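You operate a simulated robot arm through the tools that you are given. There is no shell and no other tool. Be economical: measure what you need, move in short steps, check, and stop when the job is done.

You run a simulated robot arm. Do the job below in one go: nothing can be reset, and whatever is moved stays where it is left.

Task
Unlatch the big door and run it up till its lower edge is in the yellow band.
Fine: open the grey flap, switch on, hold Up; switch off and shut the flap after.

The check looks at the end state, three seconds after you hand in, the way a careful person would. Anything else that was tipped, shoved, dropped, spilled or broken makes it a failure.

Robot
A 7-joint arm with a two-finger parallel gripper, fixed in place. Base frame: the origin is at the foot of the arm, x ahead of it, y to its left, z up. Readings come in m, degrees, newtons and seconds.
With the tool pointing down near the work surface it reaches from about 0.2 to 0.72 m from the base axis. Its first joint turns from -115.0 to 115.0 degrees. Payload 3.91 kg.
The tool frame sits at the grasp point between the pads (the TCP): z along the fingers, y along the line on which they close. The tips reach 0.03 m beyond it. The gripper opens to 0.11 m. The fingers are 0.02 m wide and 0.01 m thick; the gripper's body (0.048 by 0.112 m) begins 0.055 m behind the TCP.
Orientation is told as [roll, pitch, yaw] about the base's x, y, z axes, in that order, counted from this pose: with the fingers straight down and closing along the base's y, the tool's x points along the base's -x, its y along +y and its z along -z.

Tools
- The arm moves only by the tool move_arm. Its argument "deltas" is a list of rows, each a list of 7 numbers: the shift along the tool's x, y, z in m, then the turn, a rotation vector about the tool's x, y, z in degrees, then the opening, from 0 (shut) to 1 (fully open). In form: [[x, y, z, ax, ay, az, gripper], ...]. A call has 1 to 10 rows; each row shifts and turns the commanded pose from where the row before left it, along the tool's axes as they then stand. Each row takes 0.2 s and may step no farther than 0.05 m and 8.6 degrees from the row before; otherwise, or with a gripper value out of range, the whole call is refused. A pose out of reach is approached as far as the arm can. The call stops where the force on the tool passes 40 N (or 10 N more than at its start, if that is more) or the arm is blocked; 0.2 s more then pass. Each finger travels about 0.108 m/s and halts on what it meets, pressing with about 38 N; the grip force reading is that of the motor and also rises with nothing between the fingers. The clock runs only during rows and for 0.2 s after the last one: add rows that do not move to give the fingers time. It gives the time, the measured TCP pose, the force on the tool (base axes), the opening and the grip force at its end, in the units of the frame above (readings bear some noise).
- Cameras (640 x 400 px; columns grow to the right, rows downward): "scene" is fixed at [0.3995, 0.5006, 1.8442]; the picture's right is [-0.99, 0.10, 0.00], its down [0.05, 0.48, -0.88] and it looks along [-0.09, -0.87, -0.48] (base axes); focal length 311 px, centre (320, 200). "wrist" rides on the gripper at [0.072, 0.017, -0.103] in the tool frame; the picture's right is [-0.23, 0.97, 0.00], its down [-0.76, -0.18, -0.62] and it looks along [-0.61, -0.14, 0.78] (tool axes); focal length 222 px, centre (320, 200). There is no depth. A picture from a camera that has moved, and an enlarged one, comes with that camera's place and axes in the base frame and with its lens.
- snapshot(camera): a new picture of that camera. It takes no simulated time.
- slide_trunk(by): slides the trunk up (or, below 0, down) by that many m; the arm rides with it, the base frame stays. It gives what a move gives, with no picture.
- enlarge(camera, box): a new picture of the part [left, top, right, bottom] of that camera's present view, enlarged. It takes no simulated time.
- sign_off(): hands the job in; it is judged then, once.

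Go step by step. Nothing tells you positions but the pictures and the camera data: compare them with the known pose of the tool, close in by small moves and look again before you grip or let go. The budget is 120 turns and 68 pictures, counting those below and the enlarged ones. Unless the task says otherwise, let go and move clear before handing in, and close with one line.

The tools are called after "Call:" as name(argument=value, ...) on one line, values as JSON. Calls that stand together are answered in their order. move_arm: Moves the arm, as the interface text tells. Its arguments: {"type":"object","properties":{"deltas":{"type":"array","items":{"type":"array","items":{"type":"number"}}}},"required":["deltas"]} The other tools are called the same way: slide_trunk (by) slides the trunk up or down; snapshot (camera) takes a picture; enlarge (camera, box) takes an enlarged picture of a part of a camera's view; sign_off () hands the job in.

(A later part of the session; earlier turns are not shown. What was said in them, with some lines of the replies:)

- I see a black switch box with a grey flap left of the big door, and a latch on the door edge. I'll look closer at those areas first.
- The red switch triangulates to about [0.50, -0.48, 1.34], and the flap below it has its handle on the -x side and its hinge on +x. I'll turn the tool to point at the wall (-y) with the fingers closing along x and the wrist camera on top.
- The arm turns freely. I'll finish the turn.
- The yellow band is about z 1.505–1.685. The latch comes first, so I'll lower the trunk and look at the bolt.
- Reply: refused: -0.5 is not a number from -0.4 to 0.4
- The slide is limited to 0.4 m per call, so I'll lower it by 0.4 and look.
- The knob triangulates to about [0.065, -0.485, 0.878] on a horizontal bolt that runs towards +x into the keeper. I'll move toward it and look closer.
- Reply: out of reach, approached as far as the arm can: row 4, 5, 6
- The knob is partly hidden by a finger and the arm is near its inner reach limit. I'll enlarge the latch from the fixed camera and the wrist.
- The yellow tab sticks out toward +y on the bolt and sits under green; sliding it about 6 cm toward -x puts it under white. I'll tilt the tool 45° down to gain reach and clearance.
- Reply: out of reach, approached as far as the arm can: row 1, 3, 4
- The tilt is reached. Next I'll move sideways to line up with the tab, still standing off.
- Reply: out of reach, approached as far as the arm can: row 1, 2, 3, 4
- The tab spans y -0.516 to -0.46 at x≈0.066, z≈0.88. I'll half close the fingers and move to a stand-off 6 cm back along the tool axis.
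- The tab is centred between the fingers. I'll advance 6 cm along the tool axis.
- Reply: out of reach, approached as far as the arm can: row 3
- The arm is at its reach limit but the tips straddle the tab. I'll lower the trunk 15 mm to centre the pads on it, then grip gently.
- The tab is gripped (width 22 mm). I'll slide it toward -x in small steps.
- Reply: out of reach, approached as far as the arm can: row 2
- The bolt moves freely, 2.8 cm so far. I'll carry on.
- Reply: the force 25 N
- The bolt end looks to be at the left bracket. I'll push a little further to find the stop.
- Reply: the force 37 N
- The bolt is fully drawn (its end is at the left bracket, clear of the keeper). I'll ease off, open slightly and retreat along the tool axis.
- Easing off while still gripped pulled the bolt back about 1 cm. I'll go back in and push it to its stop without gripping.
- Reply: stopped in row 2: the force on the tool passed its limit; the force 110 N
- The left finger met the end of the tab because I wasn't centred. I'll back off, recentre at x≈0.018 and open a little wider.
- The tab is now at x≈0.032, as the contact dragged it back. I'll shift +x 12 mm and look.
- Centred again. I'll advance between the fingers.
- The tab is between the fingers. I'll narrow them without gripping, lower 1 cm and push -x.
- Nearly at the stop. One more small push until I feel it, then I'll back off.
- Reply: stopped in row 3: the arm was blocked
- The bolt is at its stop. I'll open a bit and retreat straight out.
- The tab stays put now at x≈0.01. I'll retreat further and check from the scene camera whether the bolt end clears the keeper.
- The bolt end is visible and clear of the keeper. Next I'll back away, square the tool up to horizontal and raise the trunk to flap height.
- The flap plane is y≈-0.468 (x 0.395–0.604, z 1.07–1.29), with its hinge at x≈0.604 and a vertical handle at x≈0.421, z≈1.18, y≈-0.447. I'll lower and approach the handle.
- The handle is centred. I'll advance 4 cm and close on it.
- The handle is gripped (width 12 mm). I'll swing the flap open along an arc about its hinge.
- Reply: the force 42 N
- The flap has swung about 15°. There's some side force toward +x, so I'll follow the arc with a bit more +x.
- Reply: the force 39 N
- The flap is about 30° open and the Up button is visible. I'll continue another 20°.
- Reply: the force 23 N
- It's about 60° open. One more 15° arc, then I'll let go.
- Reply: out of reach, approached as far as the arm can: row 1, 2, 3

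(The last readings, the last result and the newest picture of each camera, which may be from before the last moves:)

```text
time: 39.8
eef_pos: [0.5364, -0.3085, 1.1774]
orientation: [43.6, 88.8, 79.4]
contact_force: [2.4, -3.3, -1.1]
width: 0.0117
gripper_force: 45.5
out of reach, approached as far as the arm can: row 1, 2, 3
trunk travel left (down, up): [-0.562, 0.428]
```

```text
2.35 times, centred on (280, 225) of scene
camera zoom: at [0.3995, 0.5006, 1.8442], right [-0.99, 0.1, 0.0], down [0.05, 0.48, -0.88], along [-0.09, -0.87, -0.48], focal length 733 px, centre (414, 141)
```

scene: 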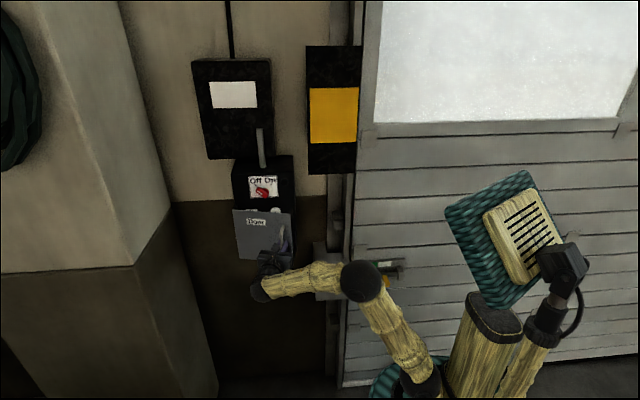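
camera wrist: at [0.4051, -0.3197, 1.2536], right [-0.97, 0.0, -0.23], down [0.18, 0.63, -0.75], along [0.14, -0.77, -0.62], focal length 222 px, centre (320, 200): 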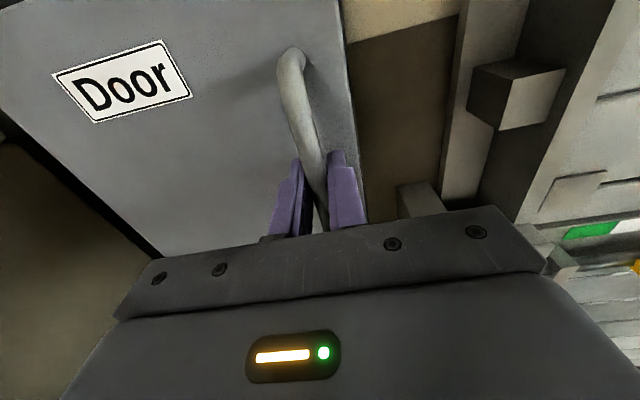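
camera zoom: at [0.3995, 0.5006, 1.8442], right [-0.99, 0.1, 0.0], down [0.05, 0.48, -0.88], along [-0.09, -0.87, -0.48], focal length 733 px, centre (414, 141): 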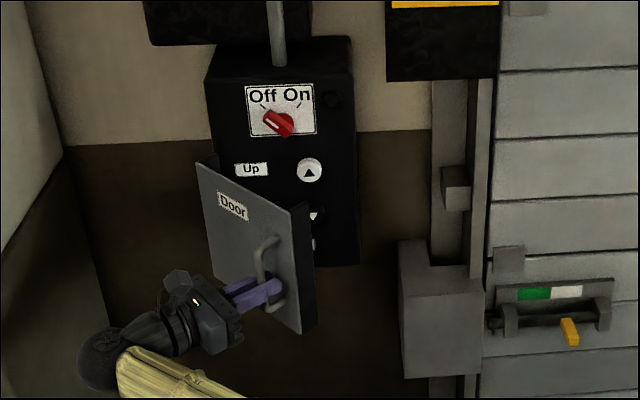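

That's the reach limit. The flap is about 60° open, so I'll let go and back off while turning the tool back toward the wall.

Call:
move_arm(deltas=[[0, 0, 0, 0, 0, 0, 0.45], [0, 0, 0, 0, 0, 0, 0.45], [0, 0, -0.01, 5, 0, 0, 0.45], [0, 0, -0.015, 5, 0, 0, 0.45], [0, 0, -0.015, 5, 0, 0, 0.45], [0, 0, -0.02, 5, 0, 0, 0.45], [0, 0, -0.02, 5, 0, 0, 0.45]])

Call:
enlarge(camera="scene", box=[160, 130, 360, 320])

```text
time: 41.4
eef_pos: [0.5899, -0.2533, 1.1767]
orientation: [39.2, 89.2, 98.3]
contact_force: [0.3, -0.6, 0.2]
width: 0.0497
gripper_force: 0.1
trunk travel left (down, up): [-0.562, 0.428]
```

```text
2.11 times, centred on (260, 225) of scene
camera zoom: at [0.3995, 0.5006, 1.8442], right [-0.99, 0.1, 0.0], down [0.05, 0.48, -0.88], along [-0.09, -0.87, -0.48], focal length 656 px, centre (446, 147)
```

zoom: 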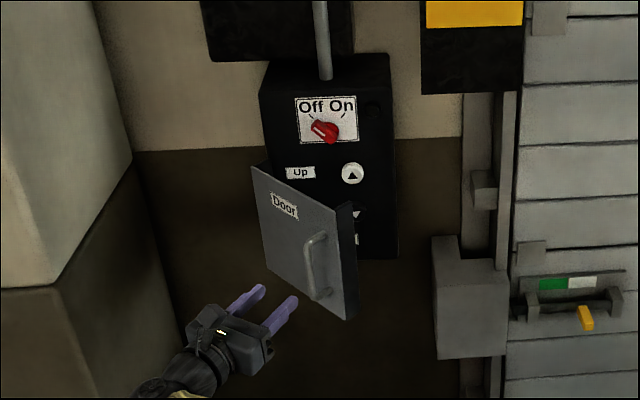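

The flap stays put at about 55°. I'll go round its free edge to push it wider from the inside.

Call:
move_arm(deltas=[[0, 0.02, -0.043, 0, 0, 0, 0.1], [0, 0, 0, 7.75, 0, 0, 0], [0, 0, 0, 7.75, 0, 0, 0], [0, 0, 0, 7.75, 0, 0, 0], [0, 0, 0, 7.75, 0, 0, 0], [0, 0.045, 0, 0, 0, 0, 0], [0, 0.045, 0, 0, 0, 0, 0], [0, 0.045, 0, 0, 0, 0, 0], [0, 0.045, 0, 0, 0, 0, 0]])

Call:
snapshot(camera="wrist")

```text
time: 43.4
eef_pos: [0.4142, -0.2041, 1.1771]
orientation: [4.3, 89.1, 94.5]
contact_force: [0.9, 0.4, 0.8]
width: 0.0
gripper_force: 37.7
trunk travel left (down, up): [-0.562, 0.428]
```

```text
25 pictures are left
camera wrist: at [0.3973, -0.101, 1.2512], right [-0.97, 0.0, -0.23], down [0.18, 0.64, -0.75], along [0.14, -0.77, -0.62], focal length 222 px, centre (320, 200)
```

wrist: 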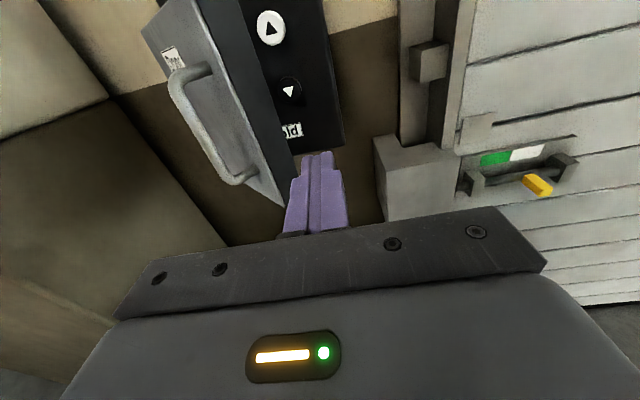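

Fingers are shut and in front of the opening. I'll go in beside the free edge and sweep toward +x.

Call:
move_arm(deltas=[[0, 0.014, 0, 0, 0, 0, 0], [0, 0, 0.036, 0, 0, 0, 0], [0, 0, 0.036, 0, 0, 0, 0], [0, 0, 0.036, 0, 0, 0, 0], [0, 0, 0.036, 0, 0, 0, 0]])

Call:
move_arm(deltas=[[0, -0.03, 0, 0, 0, 0, 0], [0, -0.03, 0, 0, 0, 0, 0], [0, -0.03, 0, 0, 0, 0, 0], [0, -0.03, 0, 0, 0, 0, 0], [0, -0.03, 0, 0, 0, 0, 0], [0, -0.03, 0, 0, 0, 0, 0], [0, -0.01, 0, 0, 0, 0, 0]])

Call:
snapshot(camera="scene")

```text
time: 44.6
eef_pos: [0.4003, -0.3483, 1.1767]
orientation: [8.4, 89.2, 98.6]
contact_force: [-0.1, -0.7, -0.2]
width: 0.0
gripper_force: 37.6
trunk travel left (down, up): [-0.562, 0.428]
```

```text
time: 45.9
eef_pos: [0.5739, -0.3349, 1.1775]
orientation: [4.3, 89.3, 95.4]
contact_force: [-5.6, 53.2, -0.1]
width: 0.0
gripper_force: 37.6
trunk travel left (down, up): [-0.562, 0.428]
stopped in row 6: the force on the tool passed its limit (the readings are from after the stop); the commanded pose is now the measured one
```

```text
24 pictures are left
```

scene: 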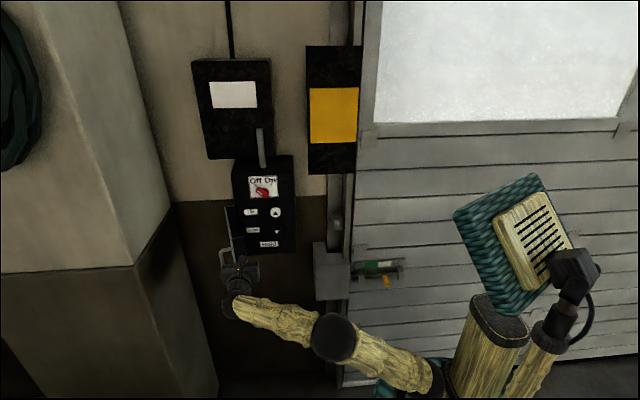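

The flap is open past 90°. I'll withdraw clear and take a closer look at the panel.

Call:
move_arm(deltas=[[0, 0.01, -0.02, 0, 0, 0, 0], [0, 0.03, -0.03, 0, 0, 0, 0], [0, 0.035, -0.035, 0, 0, 0, 0], [0, 0.035, -0.035, 0, 0, 0, 0]])

Call:
slide_trunk(by=0.165)

Call:
snapshot(camera="wrist")

Call:
enlarge(camera="scene", box=[200, 140, 360, 270])

```text
time: 46.9
eef_pos: [0.4604, -0.2278, 1.1794]
orientation: [1.0, 89.1, 91.5]
contact_force: [-0.7, -0.1, -0.4]
width: 0.0
gripper_force: 37.5
trunk travel left (down, up): [-0.562, 0.428]
```

```text
time: 48.8
eef_pos: [0.4618, -0.2263, 1.3435]
orientation: [5.4, 89.2, 96.0]
contact_force: [0.8, -0.2, -0.6]
width: 0.0
gripper_force: 37.6
trunk travel left (down, up): [-0.727, 0.263]
```

```text
23 pictures are left
camera wrist: at [0.4449, -0.1241, 1.4176], right [-0.97, -0.01, -0.23], down [0.17, 0.64, -0.75], along [0.15, -0.77, -0.62], focal length 222 px, centre (320, 200)
```

wrist: 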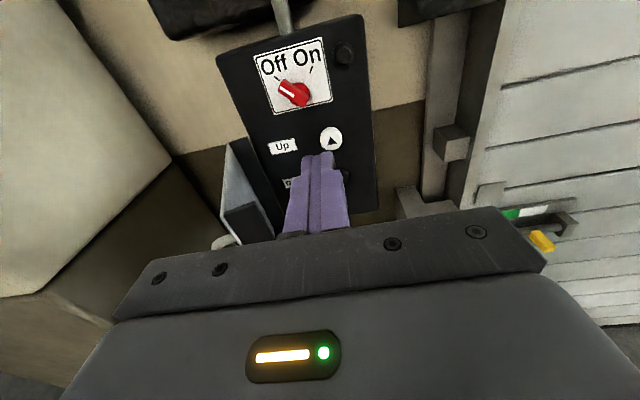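

```text
3.08 times, centred on (280, 205) of scene
camera zoom: at [0.3995, 0.5006, 1.8442], right [-0.99, 0.1, 0.0], down [0.05, 0.48, -0.88], along [-0.09, -0.87, -0.48], focal length 958 px, centre (443, 185)
```

zoom: 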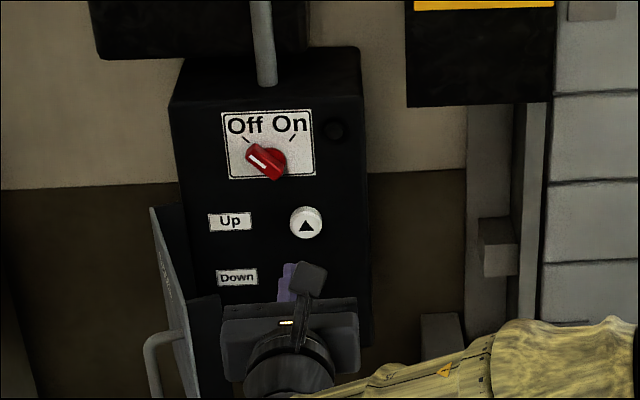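

The red switch head is at about [0.503, -0.489, 1.34] with its bar tilted to "Off"; clockwise goes to "On". I'll line the fingers up across the bar (rolled -45°) and stand off.

Call:
move_arm(deltas=[[0, -0.041, 0, 0, 0, 0, 0.4], [0, 0, 0, 0, 0, -7.5, 0.4], [0, 0, 0, 0, 0, -7.5, 0.4], [0, 0, 0, 0, 0, -7.5, 0.4], [0, 0, 0, 0, 0, -7.5, 0.4], [0, 0, 0, 0, 0, -7.5, 0.4], [0, 0, 0, 0, 0, -7.5, 0.4], [0, 0, 0.045, 0, 0, 0, 0.4], [0, 0, 0.045, 0, 0, 0, 0.4], [0, 0, 0.04, 0, 0, 0, 0.4]])

Call:
snapshot(camera="wrist")

```text
time: 51.0
eef_pos: [0.5088, -0.3591, 1.3395]
orientation: [88.7, 44.9, 179.7]
contact_force: [0.5, -1.3, -0.4]
width: 0.0441
gripper_force: 0.1
trunk travel left (down, up): [-0.727, 0.263]
```

```text
21 pictures are left
camera wrist: at [0.5466, -0.2554, 1.404], right [-0.85, -0.02, 0.53], down [-0.42, 0.63, -0.65], along [-0.32, -0.78, -0.54], focal length 222 px, centre (320, 200)
```

wrist: 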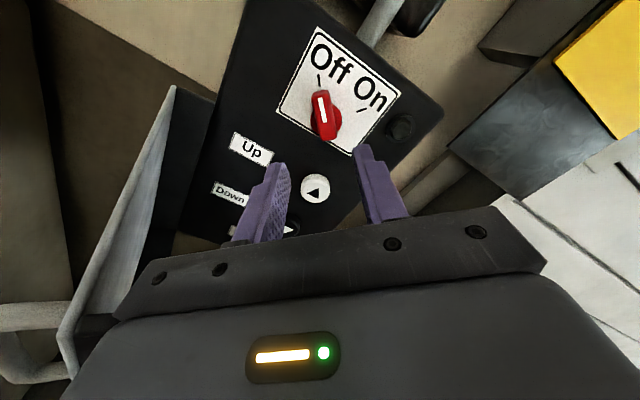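

The bar is centred and aligned. I'll advance and stop if I touch something.

Call:
move_arm(deltas=[[0, 0, 0.03, 0, 0, 0, 0.4], [0, 0, 0.03, 0, 0, 0, 0.4], [0, 0, 0.025, 0, 0, 0, 0.4], [0, 0, 0.01, 0, 0, 0, 0.4], [0, 0, 0.01, 0, 0, 0, 0.4]])

Call:
snapshot(camera="wrist")

```text
time: 52.2
eef_pos: [0.5059, -0.4635, 1.3394]
orientation: [88.8, 44.9, 179.6]
contact_force: [-0.3, 0.5, 0.5]
width: 0.044
gripper_force: 0.1
trunk travel left (down, up): [-0.727, 0.263]
```

```text
20 pictures are left
camera wrist: at [0.5437, -0.3591, 1.4044], right [-0.85, -0.02, 0.53], down [-0.42, 0.63, -0.65], along [-0.32, -0.78, -0.54], focal length 222 px, centre (320, 200)
```

wrist: 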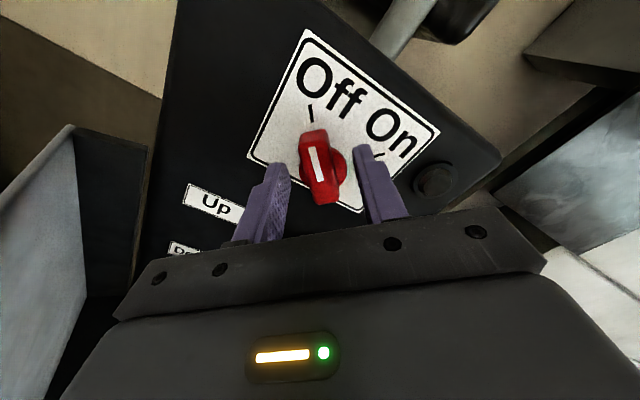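

The bar sits between the pads. I'll close on it and begin turning clockwise.

Call:
move_arm(deltas=[[0, 0, 0, 0, 0, 0, 0.05], [0, 0, 0, 0, 0, 0, 0.05], [0, 0, 0, 0, 0, 0, 0.05], [0, 0, 0, 0, 0, 7.5, 0.05], [0, 0, 0, 0, 0, 7.5, 0.05], [0, 0, 0, 0, 0, 7.5, 0.05]])

```text
time: 53.6
eef_pos: [0.5022, -0.4626, 1.3421]
orientation: [88.0, 67.8, 178.5]
contact_force: [-4.4, -2.4, 9.3]
width: 0.018
gripper_force: 45.3
trunk travel left (down, up): [-0.727, 0.263]
```

Gripped (18 mm) and turning freely. I'll continue to +45°.

Call:
move_arm(deltas=[[0, 0, 0, 0, 0, 7.5, 0.05], [0, 0, 0, 0, 0, 7.5, 0.05], [0, 0, 0, 0, 0, 7.5, 0.05], [0, 0, 0, 0, 0, 7.5, 0.05], [0, 0, 0, 0, 0, 7.5, 0.05], [0, 0, 0, 0, 0, 7.5, 0.05], [0, 0, 0, 0, 0, 7.5, 0.05], [0, 0, 0, 0, 0, 7.5, 0.05], [0, 0, 0, 0, 0, 7.5, 0.05]])

Call:
snapshot(camera="wrist")

```text
time: 55.2
eef_pos: [0.4967, -0.462, 1.3411]
orientation: [-88.4, 62.1, 0.9]
contact_force: [-18.5, 4.1, -2.0]
width: 0.0181
gripper_force: 45.3
trunk travel left (down, up): [-0.727, 0.263]
stopped in row 7: the force on the tool passed its limit (the readings are from after the stop); the commanded pose is now the measured one
```

```text
19 pictures are left
camera wrist: at [0.4488, -0.3582, 1.3987], right [-0.75, 0.01, -0.66], down [0.52, 0.63, -0.58], along [0.4, -0.78, -0.48], focal length 222 px, centre (320, 200)
```

wrist: 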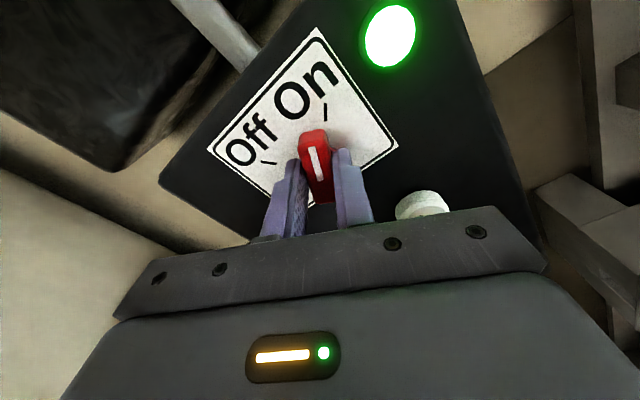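

The green lamp is on and the switch points to "On". I'll release, back off, square up and shut the fingers in front of the Up button, at about [0.464, -0.505, 1.247].

Call:
move_arm(deltas=[[0, 0, 0, 0, 0, 0, 0.4], [0, 0, 0, 0, 0, 0, 0.4], [0, 0, -0.035, 0, 0, 0, 0.4], [0, 0, -0.035, 0, 0, -7, 0.2], [0, 0, -0.02, 0, 0, -7, 0], [0, 0, 0, 0, 0, -7, 0], [0, 0, 0, 0, 0, -7, 0], [-0.045, 0.016, 0, 0, 0, 0, 0], [-0.045, 0.016, 0, 0, 0, 0, 0]])

Call:
snapshot(camera="wrist")

```text
time: 57.2
eef_pos: [0.4725, -0.3689, 1.2453]
orientation: [20.3, 89.0, 110.4]
contact_force: [-0.4, 0.3, 0.3]
width: 0.0
gripper_force: 37.1
trunk travel left (down, up): [-0.727, 0.263]
```

```text
18 pictures are left
camera wrist: at [0.456, -0.2655, 1.3195], right [-0.98, 0.0, -0.22], down [0.17, 0.64, -0.75], along [0.14, -0.77, -0.62], focal length 222 px, centre (320, 200)
```

wrist: 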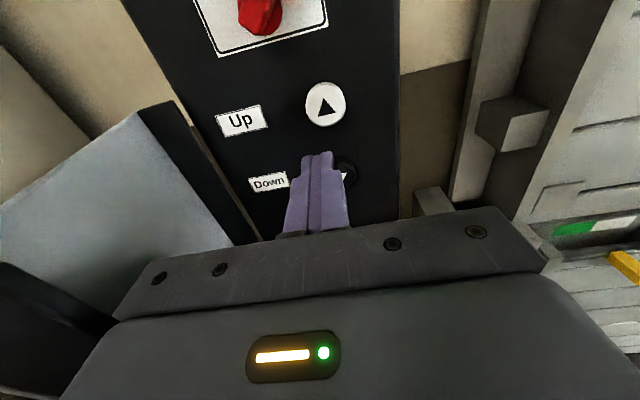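

The button is centred at x≈0.466, z≈1.251. I'll align and approach to just short of it, then press in small steps.

Call:
move_arm(deltas=[[0.005, 0.0065, 0.03, 0, 0, 0, 0], [0, 0, 0.03, 0, 0, 0, 0], [0, 0, 0.025, 0, 0, 0, 0], [0, 0, 0.008, 0, 0, 0, 0]])

Call:
move_arm(deltas=[[0, 0, 0.005, 0, 0, 0, 0], [0, 0, 0.005, 0, 0, 0, 0]])

Call:
snapshot(camera="wrist")

```text
time: 58.2
eef_pos: [0.4647, -0.4591, 1.254]
orientation: [16.5, 89.0, 106.7]
contact_force: [-3.7, 25.4, -7.2]
width: 0.0
gripper_force: 38.0
trunk travel left (down, up): [-0.727, 0.263]
```

```text
time: 58.6
eef_pos: [0.4633, -0.4574, 1.2528]
orientation: [12.9, 88.9, 103.2]
contact_force: [-8.3, 27.9, 0.3]
width: 0.0003
gripper_force: 37.5
trunk travel left (down, up): [-0.727, 0.263]
stopped in row 1: the force on the tool passed its limit (the readings are from after the stop); the commanded pose is now the measured one
```

```text
17 pictures are left
camera wrist: at [0.4469, -0.3556, 1.3273], right [-0.97, 0.0, -0.22], down [0.17, 0.64, -0.75], along [0.14, -0.77, -0.62], focal length 222 px, centre (320, 200)
```

wrist: 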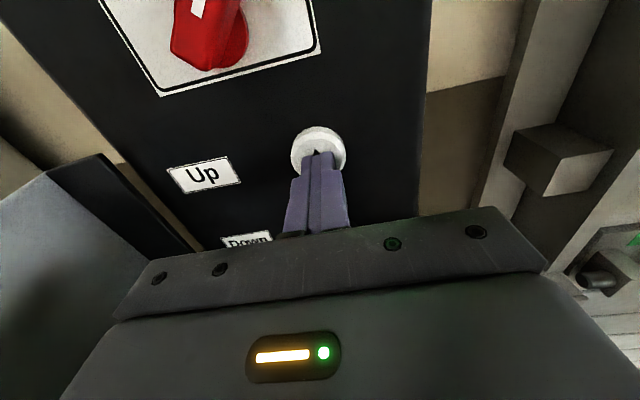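

The button is pressed with about 28 N. I'll check whether the door is moving.

Call:
move_arm(deltas=[[0, 0, 0, 0, 0, 0, 0], [0, 0, 0, 0, 0, 0, 0], [0, 0, 0, 0, 0, 0, 0]])

Call:
snapshot(camera="scene")

```text
time: 59.4
eef_pos: [0.4642, -0.4587, 1.2544]
orientation: [13.5, 88.8, 103.7]
contact_force: [-6.3, 34.6, -1.6]
width: 0.0001
gripper_force: 38.1
trunk travel left (down, up): [-0.727, 0.263]
```

```text
16 pictures are left
```

scene: 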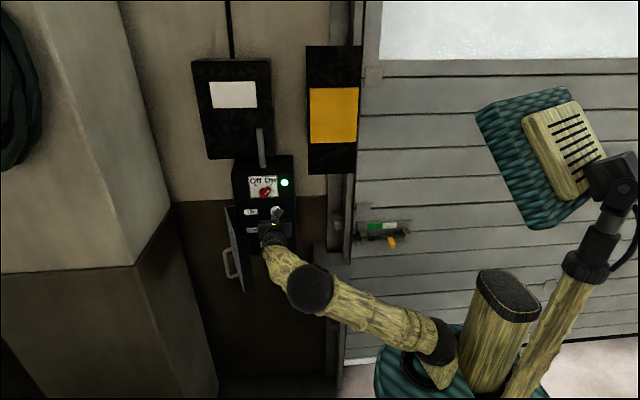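

The door is rising: its lower edge has gone from about 0.04 to 0.24 m. I'll hold and measure the speed.

Call:
move_arm(deltas=[[0, 0, 0, 0, 0, 0, 0], [0, 0, 0, 0, 0, 0, 0], [0, 0, 0, 0, 0, 0, 0], [0, 0, 0, 0, 0, 0, 0], [0, 0, 0, 0, 0, 0, 0], [0, 0, 0, 0, 0, 0, 0], [0, 0, 0, 0, 0, 0, 0], [0, 0, 0, 0, 0, 0, 0], [0, 0, 0, 0, 0, 0, 0]])

Call:
snapshot(camera="scene")

```text
time: 61.4
eef_pos: [0.4648, -0.4584, 1.2527]
orientation: [15.2, 88.8, 105.3]
contact_force: [-11.3, 33.5, -5.5]
width: 0.0
gripper_force: 37.6
trunk travel left (down, up): [-0.727, 0.263]
```

```text
15 pictures are left
```

scene: 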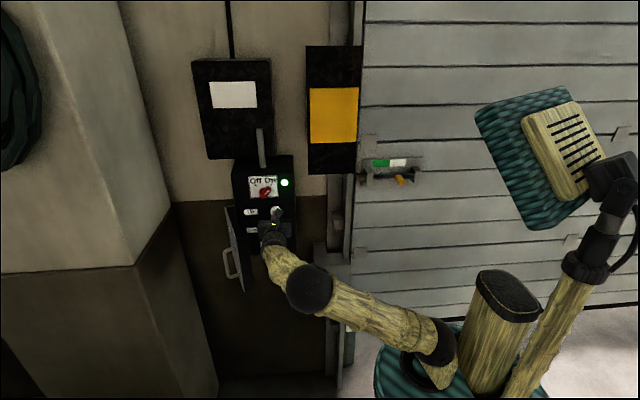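

It's rising at about 0.14 m/s, so roughly 7 s remain. I'll hold on.

Call:
move_arm(deltas=[[0, 0, 0, 0, 0, 0, 0], [0, 0, 0, 0, 0, 0, 0], [0, 0, 0, 0, 0, 0, 0], [0, 0, 0, 0, 0, 0, 0], [0, 0, 0, 0, 0, 0, 0], [0, 0, 0, 0, 0, 0, 0], [0, 0, 0, 0, 0, 0, 0], [0, 0, 0, 0, 0, 0, 0], [0, 0, 0, 0, 0, 0, 0], [0, 0, 0, 0, 0, 0, 0]])

Call:
move_arm(deltas=[[0, 0, 0, 0, 0, 0, 0], [0, 0, 0, 0, 0, 0, 0], [0, 0, 0, 0, 0, 0, 0], [0, 0, 0, 0, 0, 0, 0], [0, 0, 0, 0, 0, 0, 0], [0, 0, 0, 0, 0, 0, 0], [0, 0, 0, 0, 0, 0, 0], [0, 0, 0, 0, 0, 0, 0], [0, 0, 0, 0, 0, 0, 0], [0, 0, 0, 0, 0, 0, 0]])

Call:
snapshot(camera="scene")

```text
time: 63.6
eef_pos: [0.4656, -0.4593, 1.2545]
orientation: [15.3, 88.9, 105.5]
contact_force: [-4.4, 34.5, -4.1]
width: 0.0001
gripper_force: 37.7
trunk travel left (down, up): [-0.727, 0.263]
```

```text
time: 65.8
eef_pos: [0.4637, -0.4587, 1.2539]
orientation: [15.3, 89.0, 105.6]
contact_force: [-3.0, 32.5, -0.5]
width: 0.0002
gripper_force: 38.3
trunk travel left (down, up): [-0.727, 0.263]
```

```text
14 pictures are left
```

scene: 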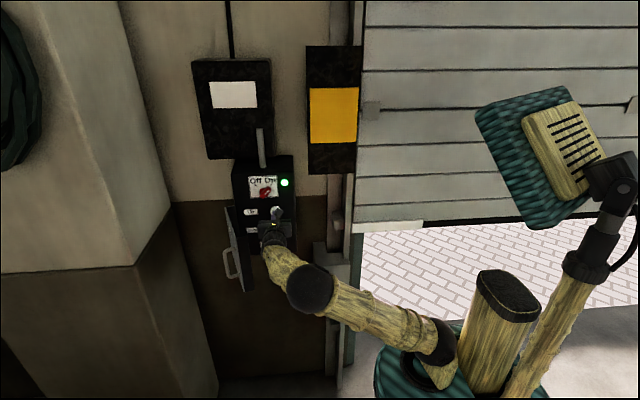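

The lower edge is at about 1.11 m and 0.48 m remains. I'll hold 2.2 s more and then check.

Call:
move_arm(deltas=[[0, 0, 0, 0, 0, 0, 0], [0, 0, 0, 0, 0, 0, 0], [0, 0, 0, 0, 0, 0, 0], [0, 0, 0, 0, 0, 0, 0], [0, 0, 0, 0, 0, 0, 0], [0, 0, 0, 0, 0, 0, 0], [0, 0, 0, 0, 0, 0, 0], [0, 0, 0, 0, 0, 0, 0], [0, 0, 0, 0, 0, 0, 0], [0, 0, 0, 0, 0, 0, 0]])

Call:
enlarge(camera="scene", box=[280, 60, 440, 240])

```text
time: 68.0
eef_pos: [0.4647, -0.4577, 1.254]
orientation: [15.7, 89.1, 105.9]
contact_force: [-5.1, 34.0, 0.9]
width: 0.0
gripper_force: 37.9
trunk travel left (down, up): [-0.727, 0.263]
```

```text
2.22 times, centred on (360, 150) of scene
camera zoom: at [0.3995, 0.5006, 1.8442], right [-0.99, 0.1, 0.0], down [0.05, 0.48, -0.88], along [-0.09, -0.87, -0.48], focal length 692 px, centre (231, 311)
```

zoom: 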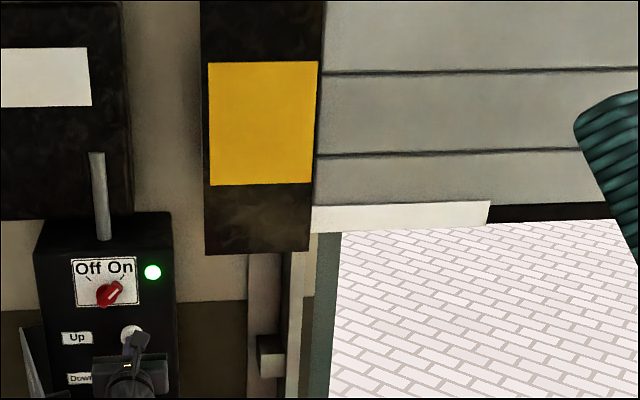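

The edge is at about 1.41 m as predicted. I'll hold 1.0 s more and then retreat off the button, aiming for about 1.58–1.6.

Call:
move_arm(deltas=[[0, 0, 0, 0, 0, 0, 0], [0, 0, 0, 0, 0, 0, 0], [0, 0, 0, 0, 0, 0, 0], [0, 0, 0, 0, 0, 0, 0], [0, 0, 0, 0, 0, 0, 0], [0, 0, -0.03, 0, 0, 0, 0], [0, 0, -0.04, 0, 0, 0, 0], [0, 0, -0.04, 0, 0, 0, 0]])

Call:
enlarge(camera="scene", box=[280, 60, 440, 240])

```text
time: 69.8
eef_pos: [0.4654, -0.3511, 1.251]
orientation: [15.9, 88.7, 106.1]
contact_force: [-0.3, 0.8, 0.2]
width: 0.0
gripper_force: 37.2
trunk travel left (down, up): [-0.727, 0.263]
```

```text
2.22 times, centred on (360, 150) of scene
camera zoom: at [0.3995, 0.5006, 1.8442], right [-0.99, 0.1, 0.0], down [0.05, 0.48, -0.88], along [-0.09, -0.87, -0.48], focal length 692 px, centre (231, 311)
```

zoom: 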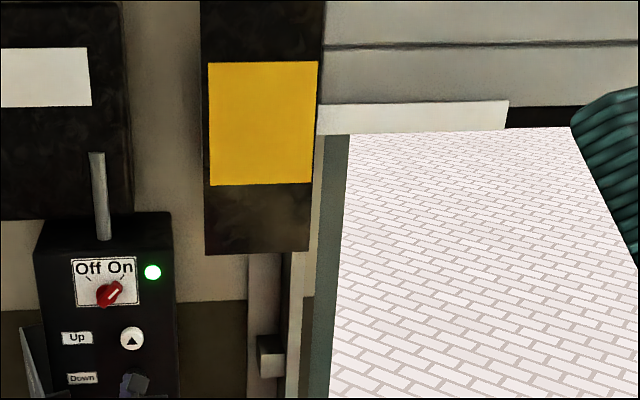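

The edge is at about 1.576 m, well inside the band. Next I'll turn the switch off: align with the bar at +28°.

Call:
move_arm(deltas=[[0.045, -0.017, 0, 0, 0, 0, 0.4], [0.045, -0.017, 0, 0, 0, 0, 0.4], [0, 0, 0, 0, 0, 7.2, 0.4], [0, 0, 0, 0, 0, 7.2, 0.4], [0, 0, 0, 0, 0, 7.2, 0.4], [0, 0, 0, 0, 0, 7.2, 0.4], [0, 0, 0.03, 0, 0, 0, 0.4]])

Call:
snapshot(camera="wrist")

```text
time: 71.4
eef_pos: [0.4973, -0.3856, 1.3406]
orientation: [-87.3, 61.5, 2.7]
contact_force: [-0.1, -1.0, 0.0]
width: 0.0439
gripper_force: 0.1
trunk travel left (down, up): [-0.727, 0.263]
```

```text
11 pictures are left
camera wrist: at [0.4473, -0.2825, 1.3993], right [-0.75, 0.01, -0.67], down [0.52, 0.64, -0.57], along [0.42, -0.77, -0.48], focal length 222 px, centre (320, 200)
```

wrist: 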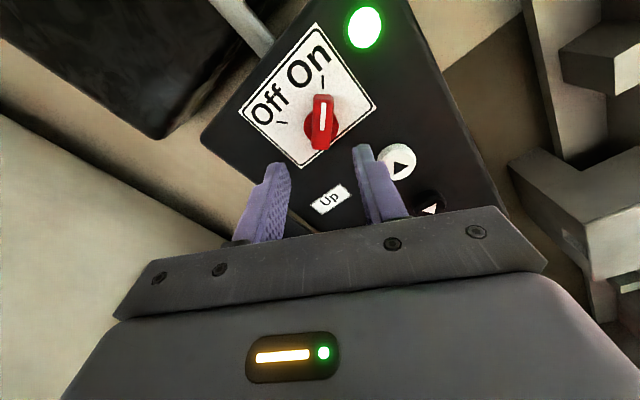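

Lined up. I'll advance and close on the bar.

Call:
move_arm(deltas=[[0, 0, 0.03, 0, 0, 0, 0.4], [0, 0, 0.03, 0, 0, 0, 0.4], [0, 0, 0.016, 0, 0, 0, 0.4], [0, 0, 0, 0, 0, 0, 0.05], [0, 0, 0, 0, 0, 0, 0.05], [0, 0, 0, 0, 0, 0, 0.05]])

Call:
move_arm(deltas=[[0, 0, 0, 0, 0, -7.5, 0.05], [0, 0, 0, 0, 0, -7.5, 0.05], [0, 0, 0, 0, 0, -7.5, 0.05], [0, 0, 0, 0, 0, -7.5, 0.05], [0, 0, 0, 0, 0, -7.5, 0.05], [0, 0, 0, 0, 0, -7.5, 0.05], [0, 0, 0, 0, 0, -7.5, 0.05], [0, 0, 0, 0, 0, -7.5, 0.05], [0, 0, 0, 0, 0, -7.5, 0.05], [0, 0, 0, 0, 0, -7.5, 0.05]])

Call:
snapshot(camera="wrist")

```text
time: 72.8
eef_pos: [0.4983, -0.4642, 1.3396]
orientation: [-87.2, 61.5, 2.7]
contact_force: [0.1, -6.9, 3.6]
width: 0.0176
gripper_force: 45.0
trunk travel left (down, up): [-0.727, 0.263]
```

```text
time: 75.0
eef_pos: [0.503, -0.4626, 1.338]
orientation: [87.9, 43.1, 179.0]
contact_force: [11.9, -5.9, -8.1]
width: 0.0183
gripper_force: 45.3
trunk travel left (down, up): [-0.727, 0.263]
```

```text
10 pictures are left
camera wrist: at [0.5436, -0.3607, 1.4025], right [-0.83, -0.02, 0.55], down [-0.44, 0.64, -0.63], along [-0.34, -0.77, -0.54], focal length 222 px, centre (320, 200)
```

wrist: 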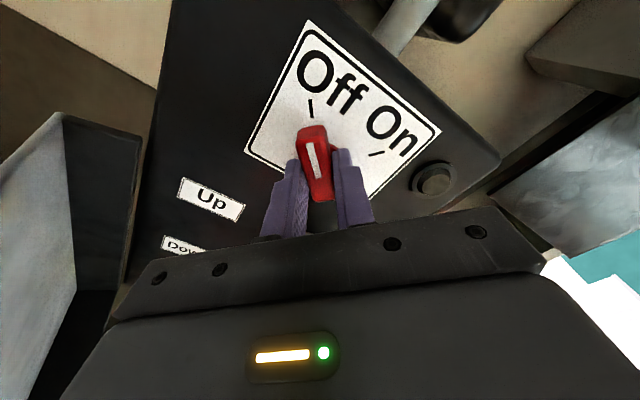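

The switch is Off and the lamp is out. I'll release, back off and square up, then look at the flap.

Call:
move_arm(deltas=[[0, 0, 0, 0, 0, 0, 0.4], [0, 0, 0, 0, 0, 0, 0.4], [0, 0, -0.045, 0, 0, 0, 0.4], [0, 0, -0.045, 0, 0, 7.8, 0.4], [0, 0, -0.045, 0, 0, 7.8, 0.4], [0, 0, -0.045, 0, 0, 7.8, 0.4], [0, 0, -0.045, 0, 0, 7.8, 0.6], [0, 0, -0.04, 0, 0, 7.8, 0.8], [0, 0, 0, 0, 0, 7.8, 1]])

Call:
snapshot(camera="wrist")

Call:
enlarge(camera="scene", box=[200, 140, 360, 310])

```text
time: 77.0
eef_pos: [0.4982, -0.1964, 1.3461]
orientation: [-18.8, 88.6, 71.3]
contact_force: [0.4, 0.2, -0.1]
width: 0.1101
gripper_force: 0.2
trunk travel left (down, up): [-0.727, 0.263]
```

```text
9 pictures are left
camera wrist: at [0.4805, -0.0938, 1.4189], right [-0.97, 0.0, -0.23], down [0.18, 0.64, -0.75], along [0.15, -0.77, -0.62], focal length 222 px, centre (320, 200)
```

wrist: 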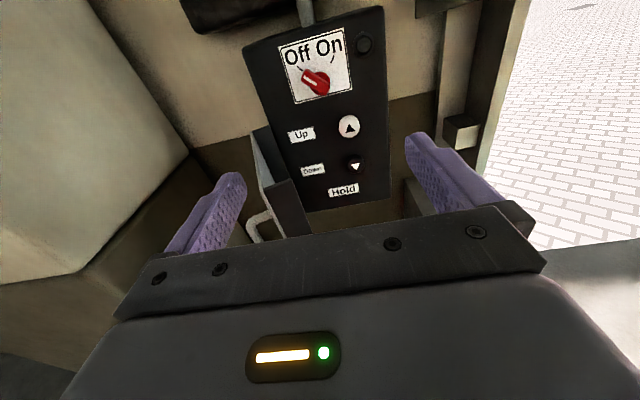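

```text
2.35 times, centred on (280, 225) of scene
camera zoom: at [0.3995, 0.5006, 1.8442], right [-0.99, 0.1, 0.0], down [0.05, 0.48, -0.88], along [-0.09, -0.87, -0.48], focal length 733 px, centre (414, 141)
```

zoom: 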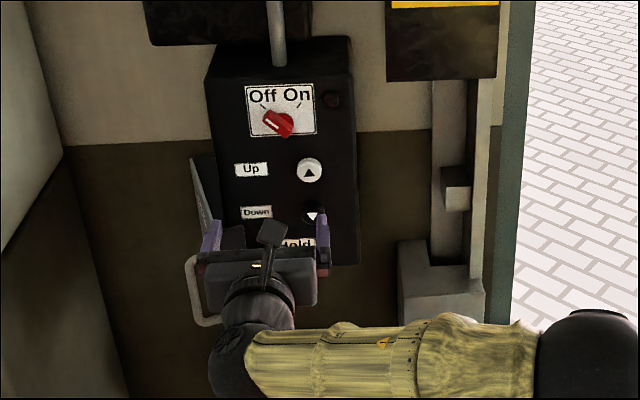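

The flap stands at about 70° with its free edge near [0.55, -0.30]. I'll bring the open gripper over the free edge above the handle, one finger outside, so I can sweep it shut.

Call:
slide_trunk(by=-0.084)

Call:
move_arm(deltas=[[0, -0.028, 0, 0, 0, 0, 1], [0, -0.028, 0, 0, 0, 0, 1], [0, 0, 0.025, 0, 0, 0, 1]])

Call:
snapshot(camera="wrist")

```text
time: 78.2
eef_pos: [0.4964, -0.1971, 1.2605]
orientation: [-12.9, 88.7, 77.4]
contact_force: [-0.5, -0.2, -0.4]
width: 0.1101
gripper_force: 0.1
trunk travel left (down, up): [-0.643, 0.347]
```

```text
time: 79.0
eef_pos: [0.5523, -0.2205, 1.2597]
orientation: [-13.1, 88.7, 77.0]
contact_force: [0.3, 0.1, -0.3]
width: 0.1101
gripper_force: 0.1
trunk travel left (down, up): [-0.643, 0.347]
```

```text
7 pictures are left
camera wrist: at [0.536, -0.1192, 1.3338], right [-0.97, 0.0, -0.23], down [0.18, 0.64, -0.75], along [0.15, -0.77, -0.62], focal length 222 px, centre (320, 200)
```

wrist: 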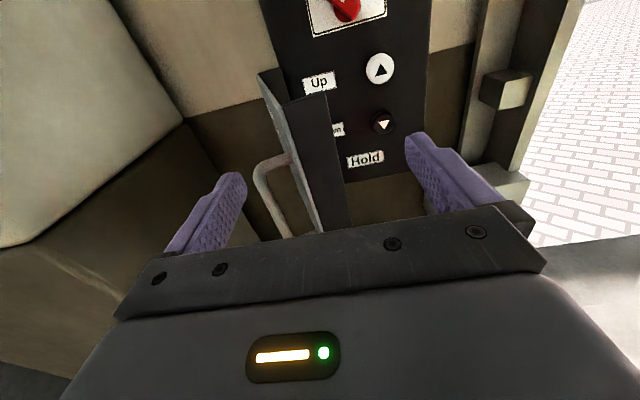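

The flap edge is between the fingers, with the outer finger clear of the handle. I'll advance and sweep toward -x.

Call:
move_arm(deltas=[[0, 0, 0.03, 0, 0, 0, 1], [0, 0, 0.03, 0, 0, 0, 1], [0, 0, 0.03, 0, 0, 0, 1]])

Call:
move_arm(deltas=[[0, 0.025, 0, 0, 0, 0, 1], [0, 0.025, 0, 0, 0, 0, 1], [0, 0.025, 0, 0, 0, 0, 1], [0, 0.025, 0, 0, 0, 0, 1], [0, 0.025, 0, 0, 0, 0, 1], [0, 0.025, 0, 0, 0, 0, 1]])

Call:
snapshot(camera="wrist")

```text
time: 79.8
eef_pos: [0.5531, -0.3141, 1.2579]
orientation: [-11.8, 88.6, 78.5]
contact_force: [0.8, 0.3, 0.0]
width: 0.11
gripper_force: 0.0
trunk travel left (down, up): [-0.643, 0.347]
```

```text
time: 81.2
eef_pos: [0.4052, -0.3114, 1.2582]
orientation: [-15.5, 88.7, 74.8]
contact_force: [0.5, 0.2, 0.9]
width: 0.1099
gripper_force: 0.1
trunk travel left (down, up): [-0.643, 0.347]
```

```text
6 pictures are left
camera wrist: at [0.3878, -0.2091, 1.3323], right [-0.97, 0.0, -0.23], down [0.18, 0.64, -0.75], along [0.15, -0.77, -0.62], focal length 222 px, centre (320, 200)
```

wrist: 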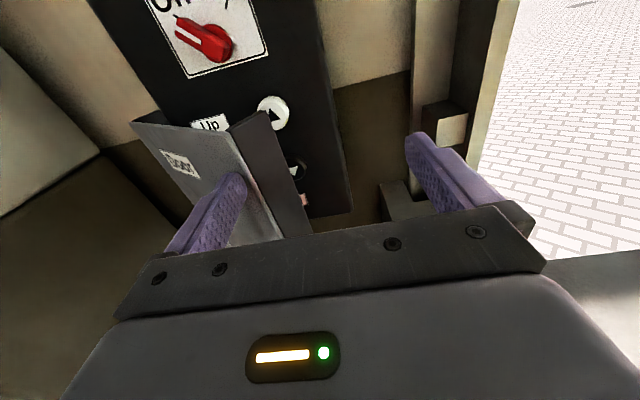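

The flap is at about 45°. I'll back off, shut the fingers, and push its face closed.

Call:
move_arm(deltas=[[0, 0, -0.03, 0, 0, 0, 0.5], [0, 0, -0.03, 0, 0, 0, 0], [0, -0.035, 0, 0, 0, 0, 0], [0, -0.035, 0, 0, 0, 0, 0], [0, 0, 0, 0, 0, 0, 0]])

Call:
move_arm(deltas=[[0, 0, 0.03, 0, 0, 0, 0], [0, 0, 0.03, 0, 0, 0, 0], [0, 0, 0.03, 0, 0, 0, 0], [0, 0, 0.03, 0, 0, 0, 0], [0, 0, 0.03, 0, 0, 0, 0], [0, 0, 0.02, 0, 0, 0, 0]])

Call:
snapshot(camera="wrist")

```text
time: 82.4
eef_pos: [0.4767, -0.2517, 1.2595]
orientation: [-13.4, 88.6, 76.8]
contact_force: [-0.5, -0.5, -0.5]
width: 0.0
gripper_force: 37.2
trunk travel left (down, up): [-0.643, 0.347]
```

```text
time: 83.8
eef_pos: [0.4759, -0.4225, 1.256]
orientation: [-11.8, 88.6, 78.4]
contact_force: [-0.9, 0.2, 0.9]
width: 0.0
gripper_force: 38.3
trunk travel left (down, up): [-0.643, 0.347]
```

```text
5 pictures are left
camera wrist: at [0.4584, -0.3195, 1.3297], right [-0.97, 0.0, -0.23], down [0.18, 0.64, -0.75], along [0.15, -0.77, -0.62], focal length 222 px, centre (320, 200)
```

wrist: 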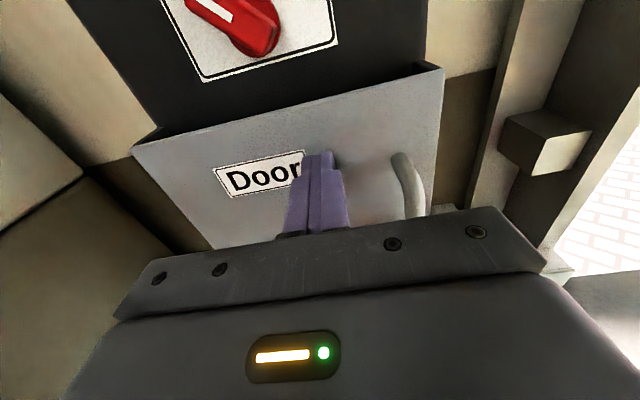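

Nearly shut. I'll push the rest in small steps until it seats.

Call:
move_arm(deltas=[[0, 0, 0.007, 0, 0, 0, 0], [0, 0, 0.007, 0, 0, 0, 0], [0, 0, 0.007, 0, 0, 0, 0], [0, 0, 0.007, 0, 0, 0, 0], [0, 0, 0.007, 0, 0, 0, 0], [0, 0, 0, 0, 0, 0, 0]])

```text
time: 84.5
eef_pos: [0.4759, -0.4294, 1.2559]
orientation: [-13.8, 88.8, 76.5]
contact_force: [-10.8, 36.0, -0.3]
width: 0.0002
gripper_force: 37.7
trunk travel left (down, up): [-0.643, 0.347]
stopped in row 3: the force on the tool passed its limit (the readings are from after the stop); the commanded pose is now the measured one
```

It pressed firmly against the stop. I'll retreat well clear and check everything.

Call:
move_arm(deltas=[[0, 0, -0.03, 0, 0, 0, 0], [0, 0, -0.045, 0, 0, 0, 0], [0, 0, -0.045, 0, 0, 0, 0], [0, 0, -0.045, 0, 0, 0, 0], [0, 0.04, -0.02, 0, 0, 0, 0], [0, 0.04, 0, 0, 0, 0, 0]])

Call:
snapshot(camera="wrist")

Call:
snapshot(camera="scene")

```text
time: 85.9
eef_pos: [0.3939, -0.2543, 1.2625]
orientation: [-9.4, 88.5, 81.1]
contact_force: [-0.3, -0.7, 0.6]
width: 0.0001
gripper_force: 38.0
trunk travel left (down, up): [-0.643, 0.347]
```

```text
4 pictures are left
camera wrist: at [0.3758, -0.1523, 1.3364], right [-0.97, 0.0, -0.23], down [0.18, 0.64, -0.74], along [0.15, -0.76, -0.63], focal length 222 px, centre (320, 200)
```

wrist: 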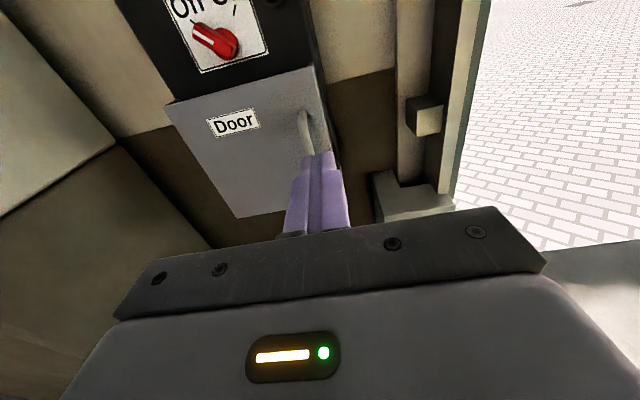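

```text
3 pictures are left
```

scene: 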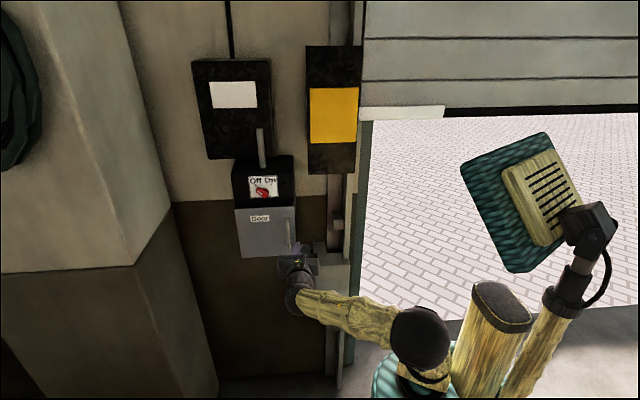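

The flap looks seated as at the start, the switch is off and the door edge is in the band. I'll take one close check.

Call:
enlarge(camera="scene", box=[190, 80, 380, 270])

```text
2.11 times, centred on (285, 175) of scene
camera zoom: at [0.3995, 0.5006, 1.8442], right [-0.99, 0.1, 0.0], down [0.05, 0.48, -0.88], along [-0.09, -0.87, -0.48], focal length 656 px, centre (394, 253)
```

zoom: 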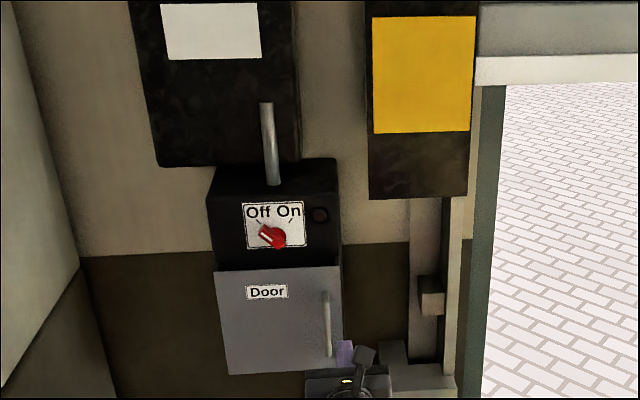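

The flap is shut, the switch is Off, the lamp is out, the door's lower edge sits mid-band and the arm is clear. I'm handing in.

Call:
sign_off()

```text
The job is handed in.
```

The big door is unlatched and raised so its lower edge sits in the yellow band (about 1.58 m, band about 1.51–1.69 m); the switch is off, the flap is shut and the arm is clear.
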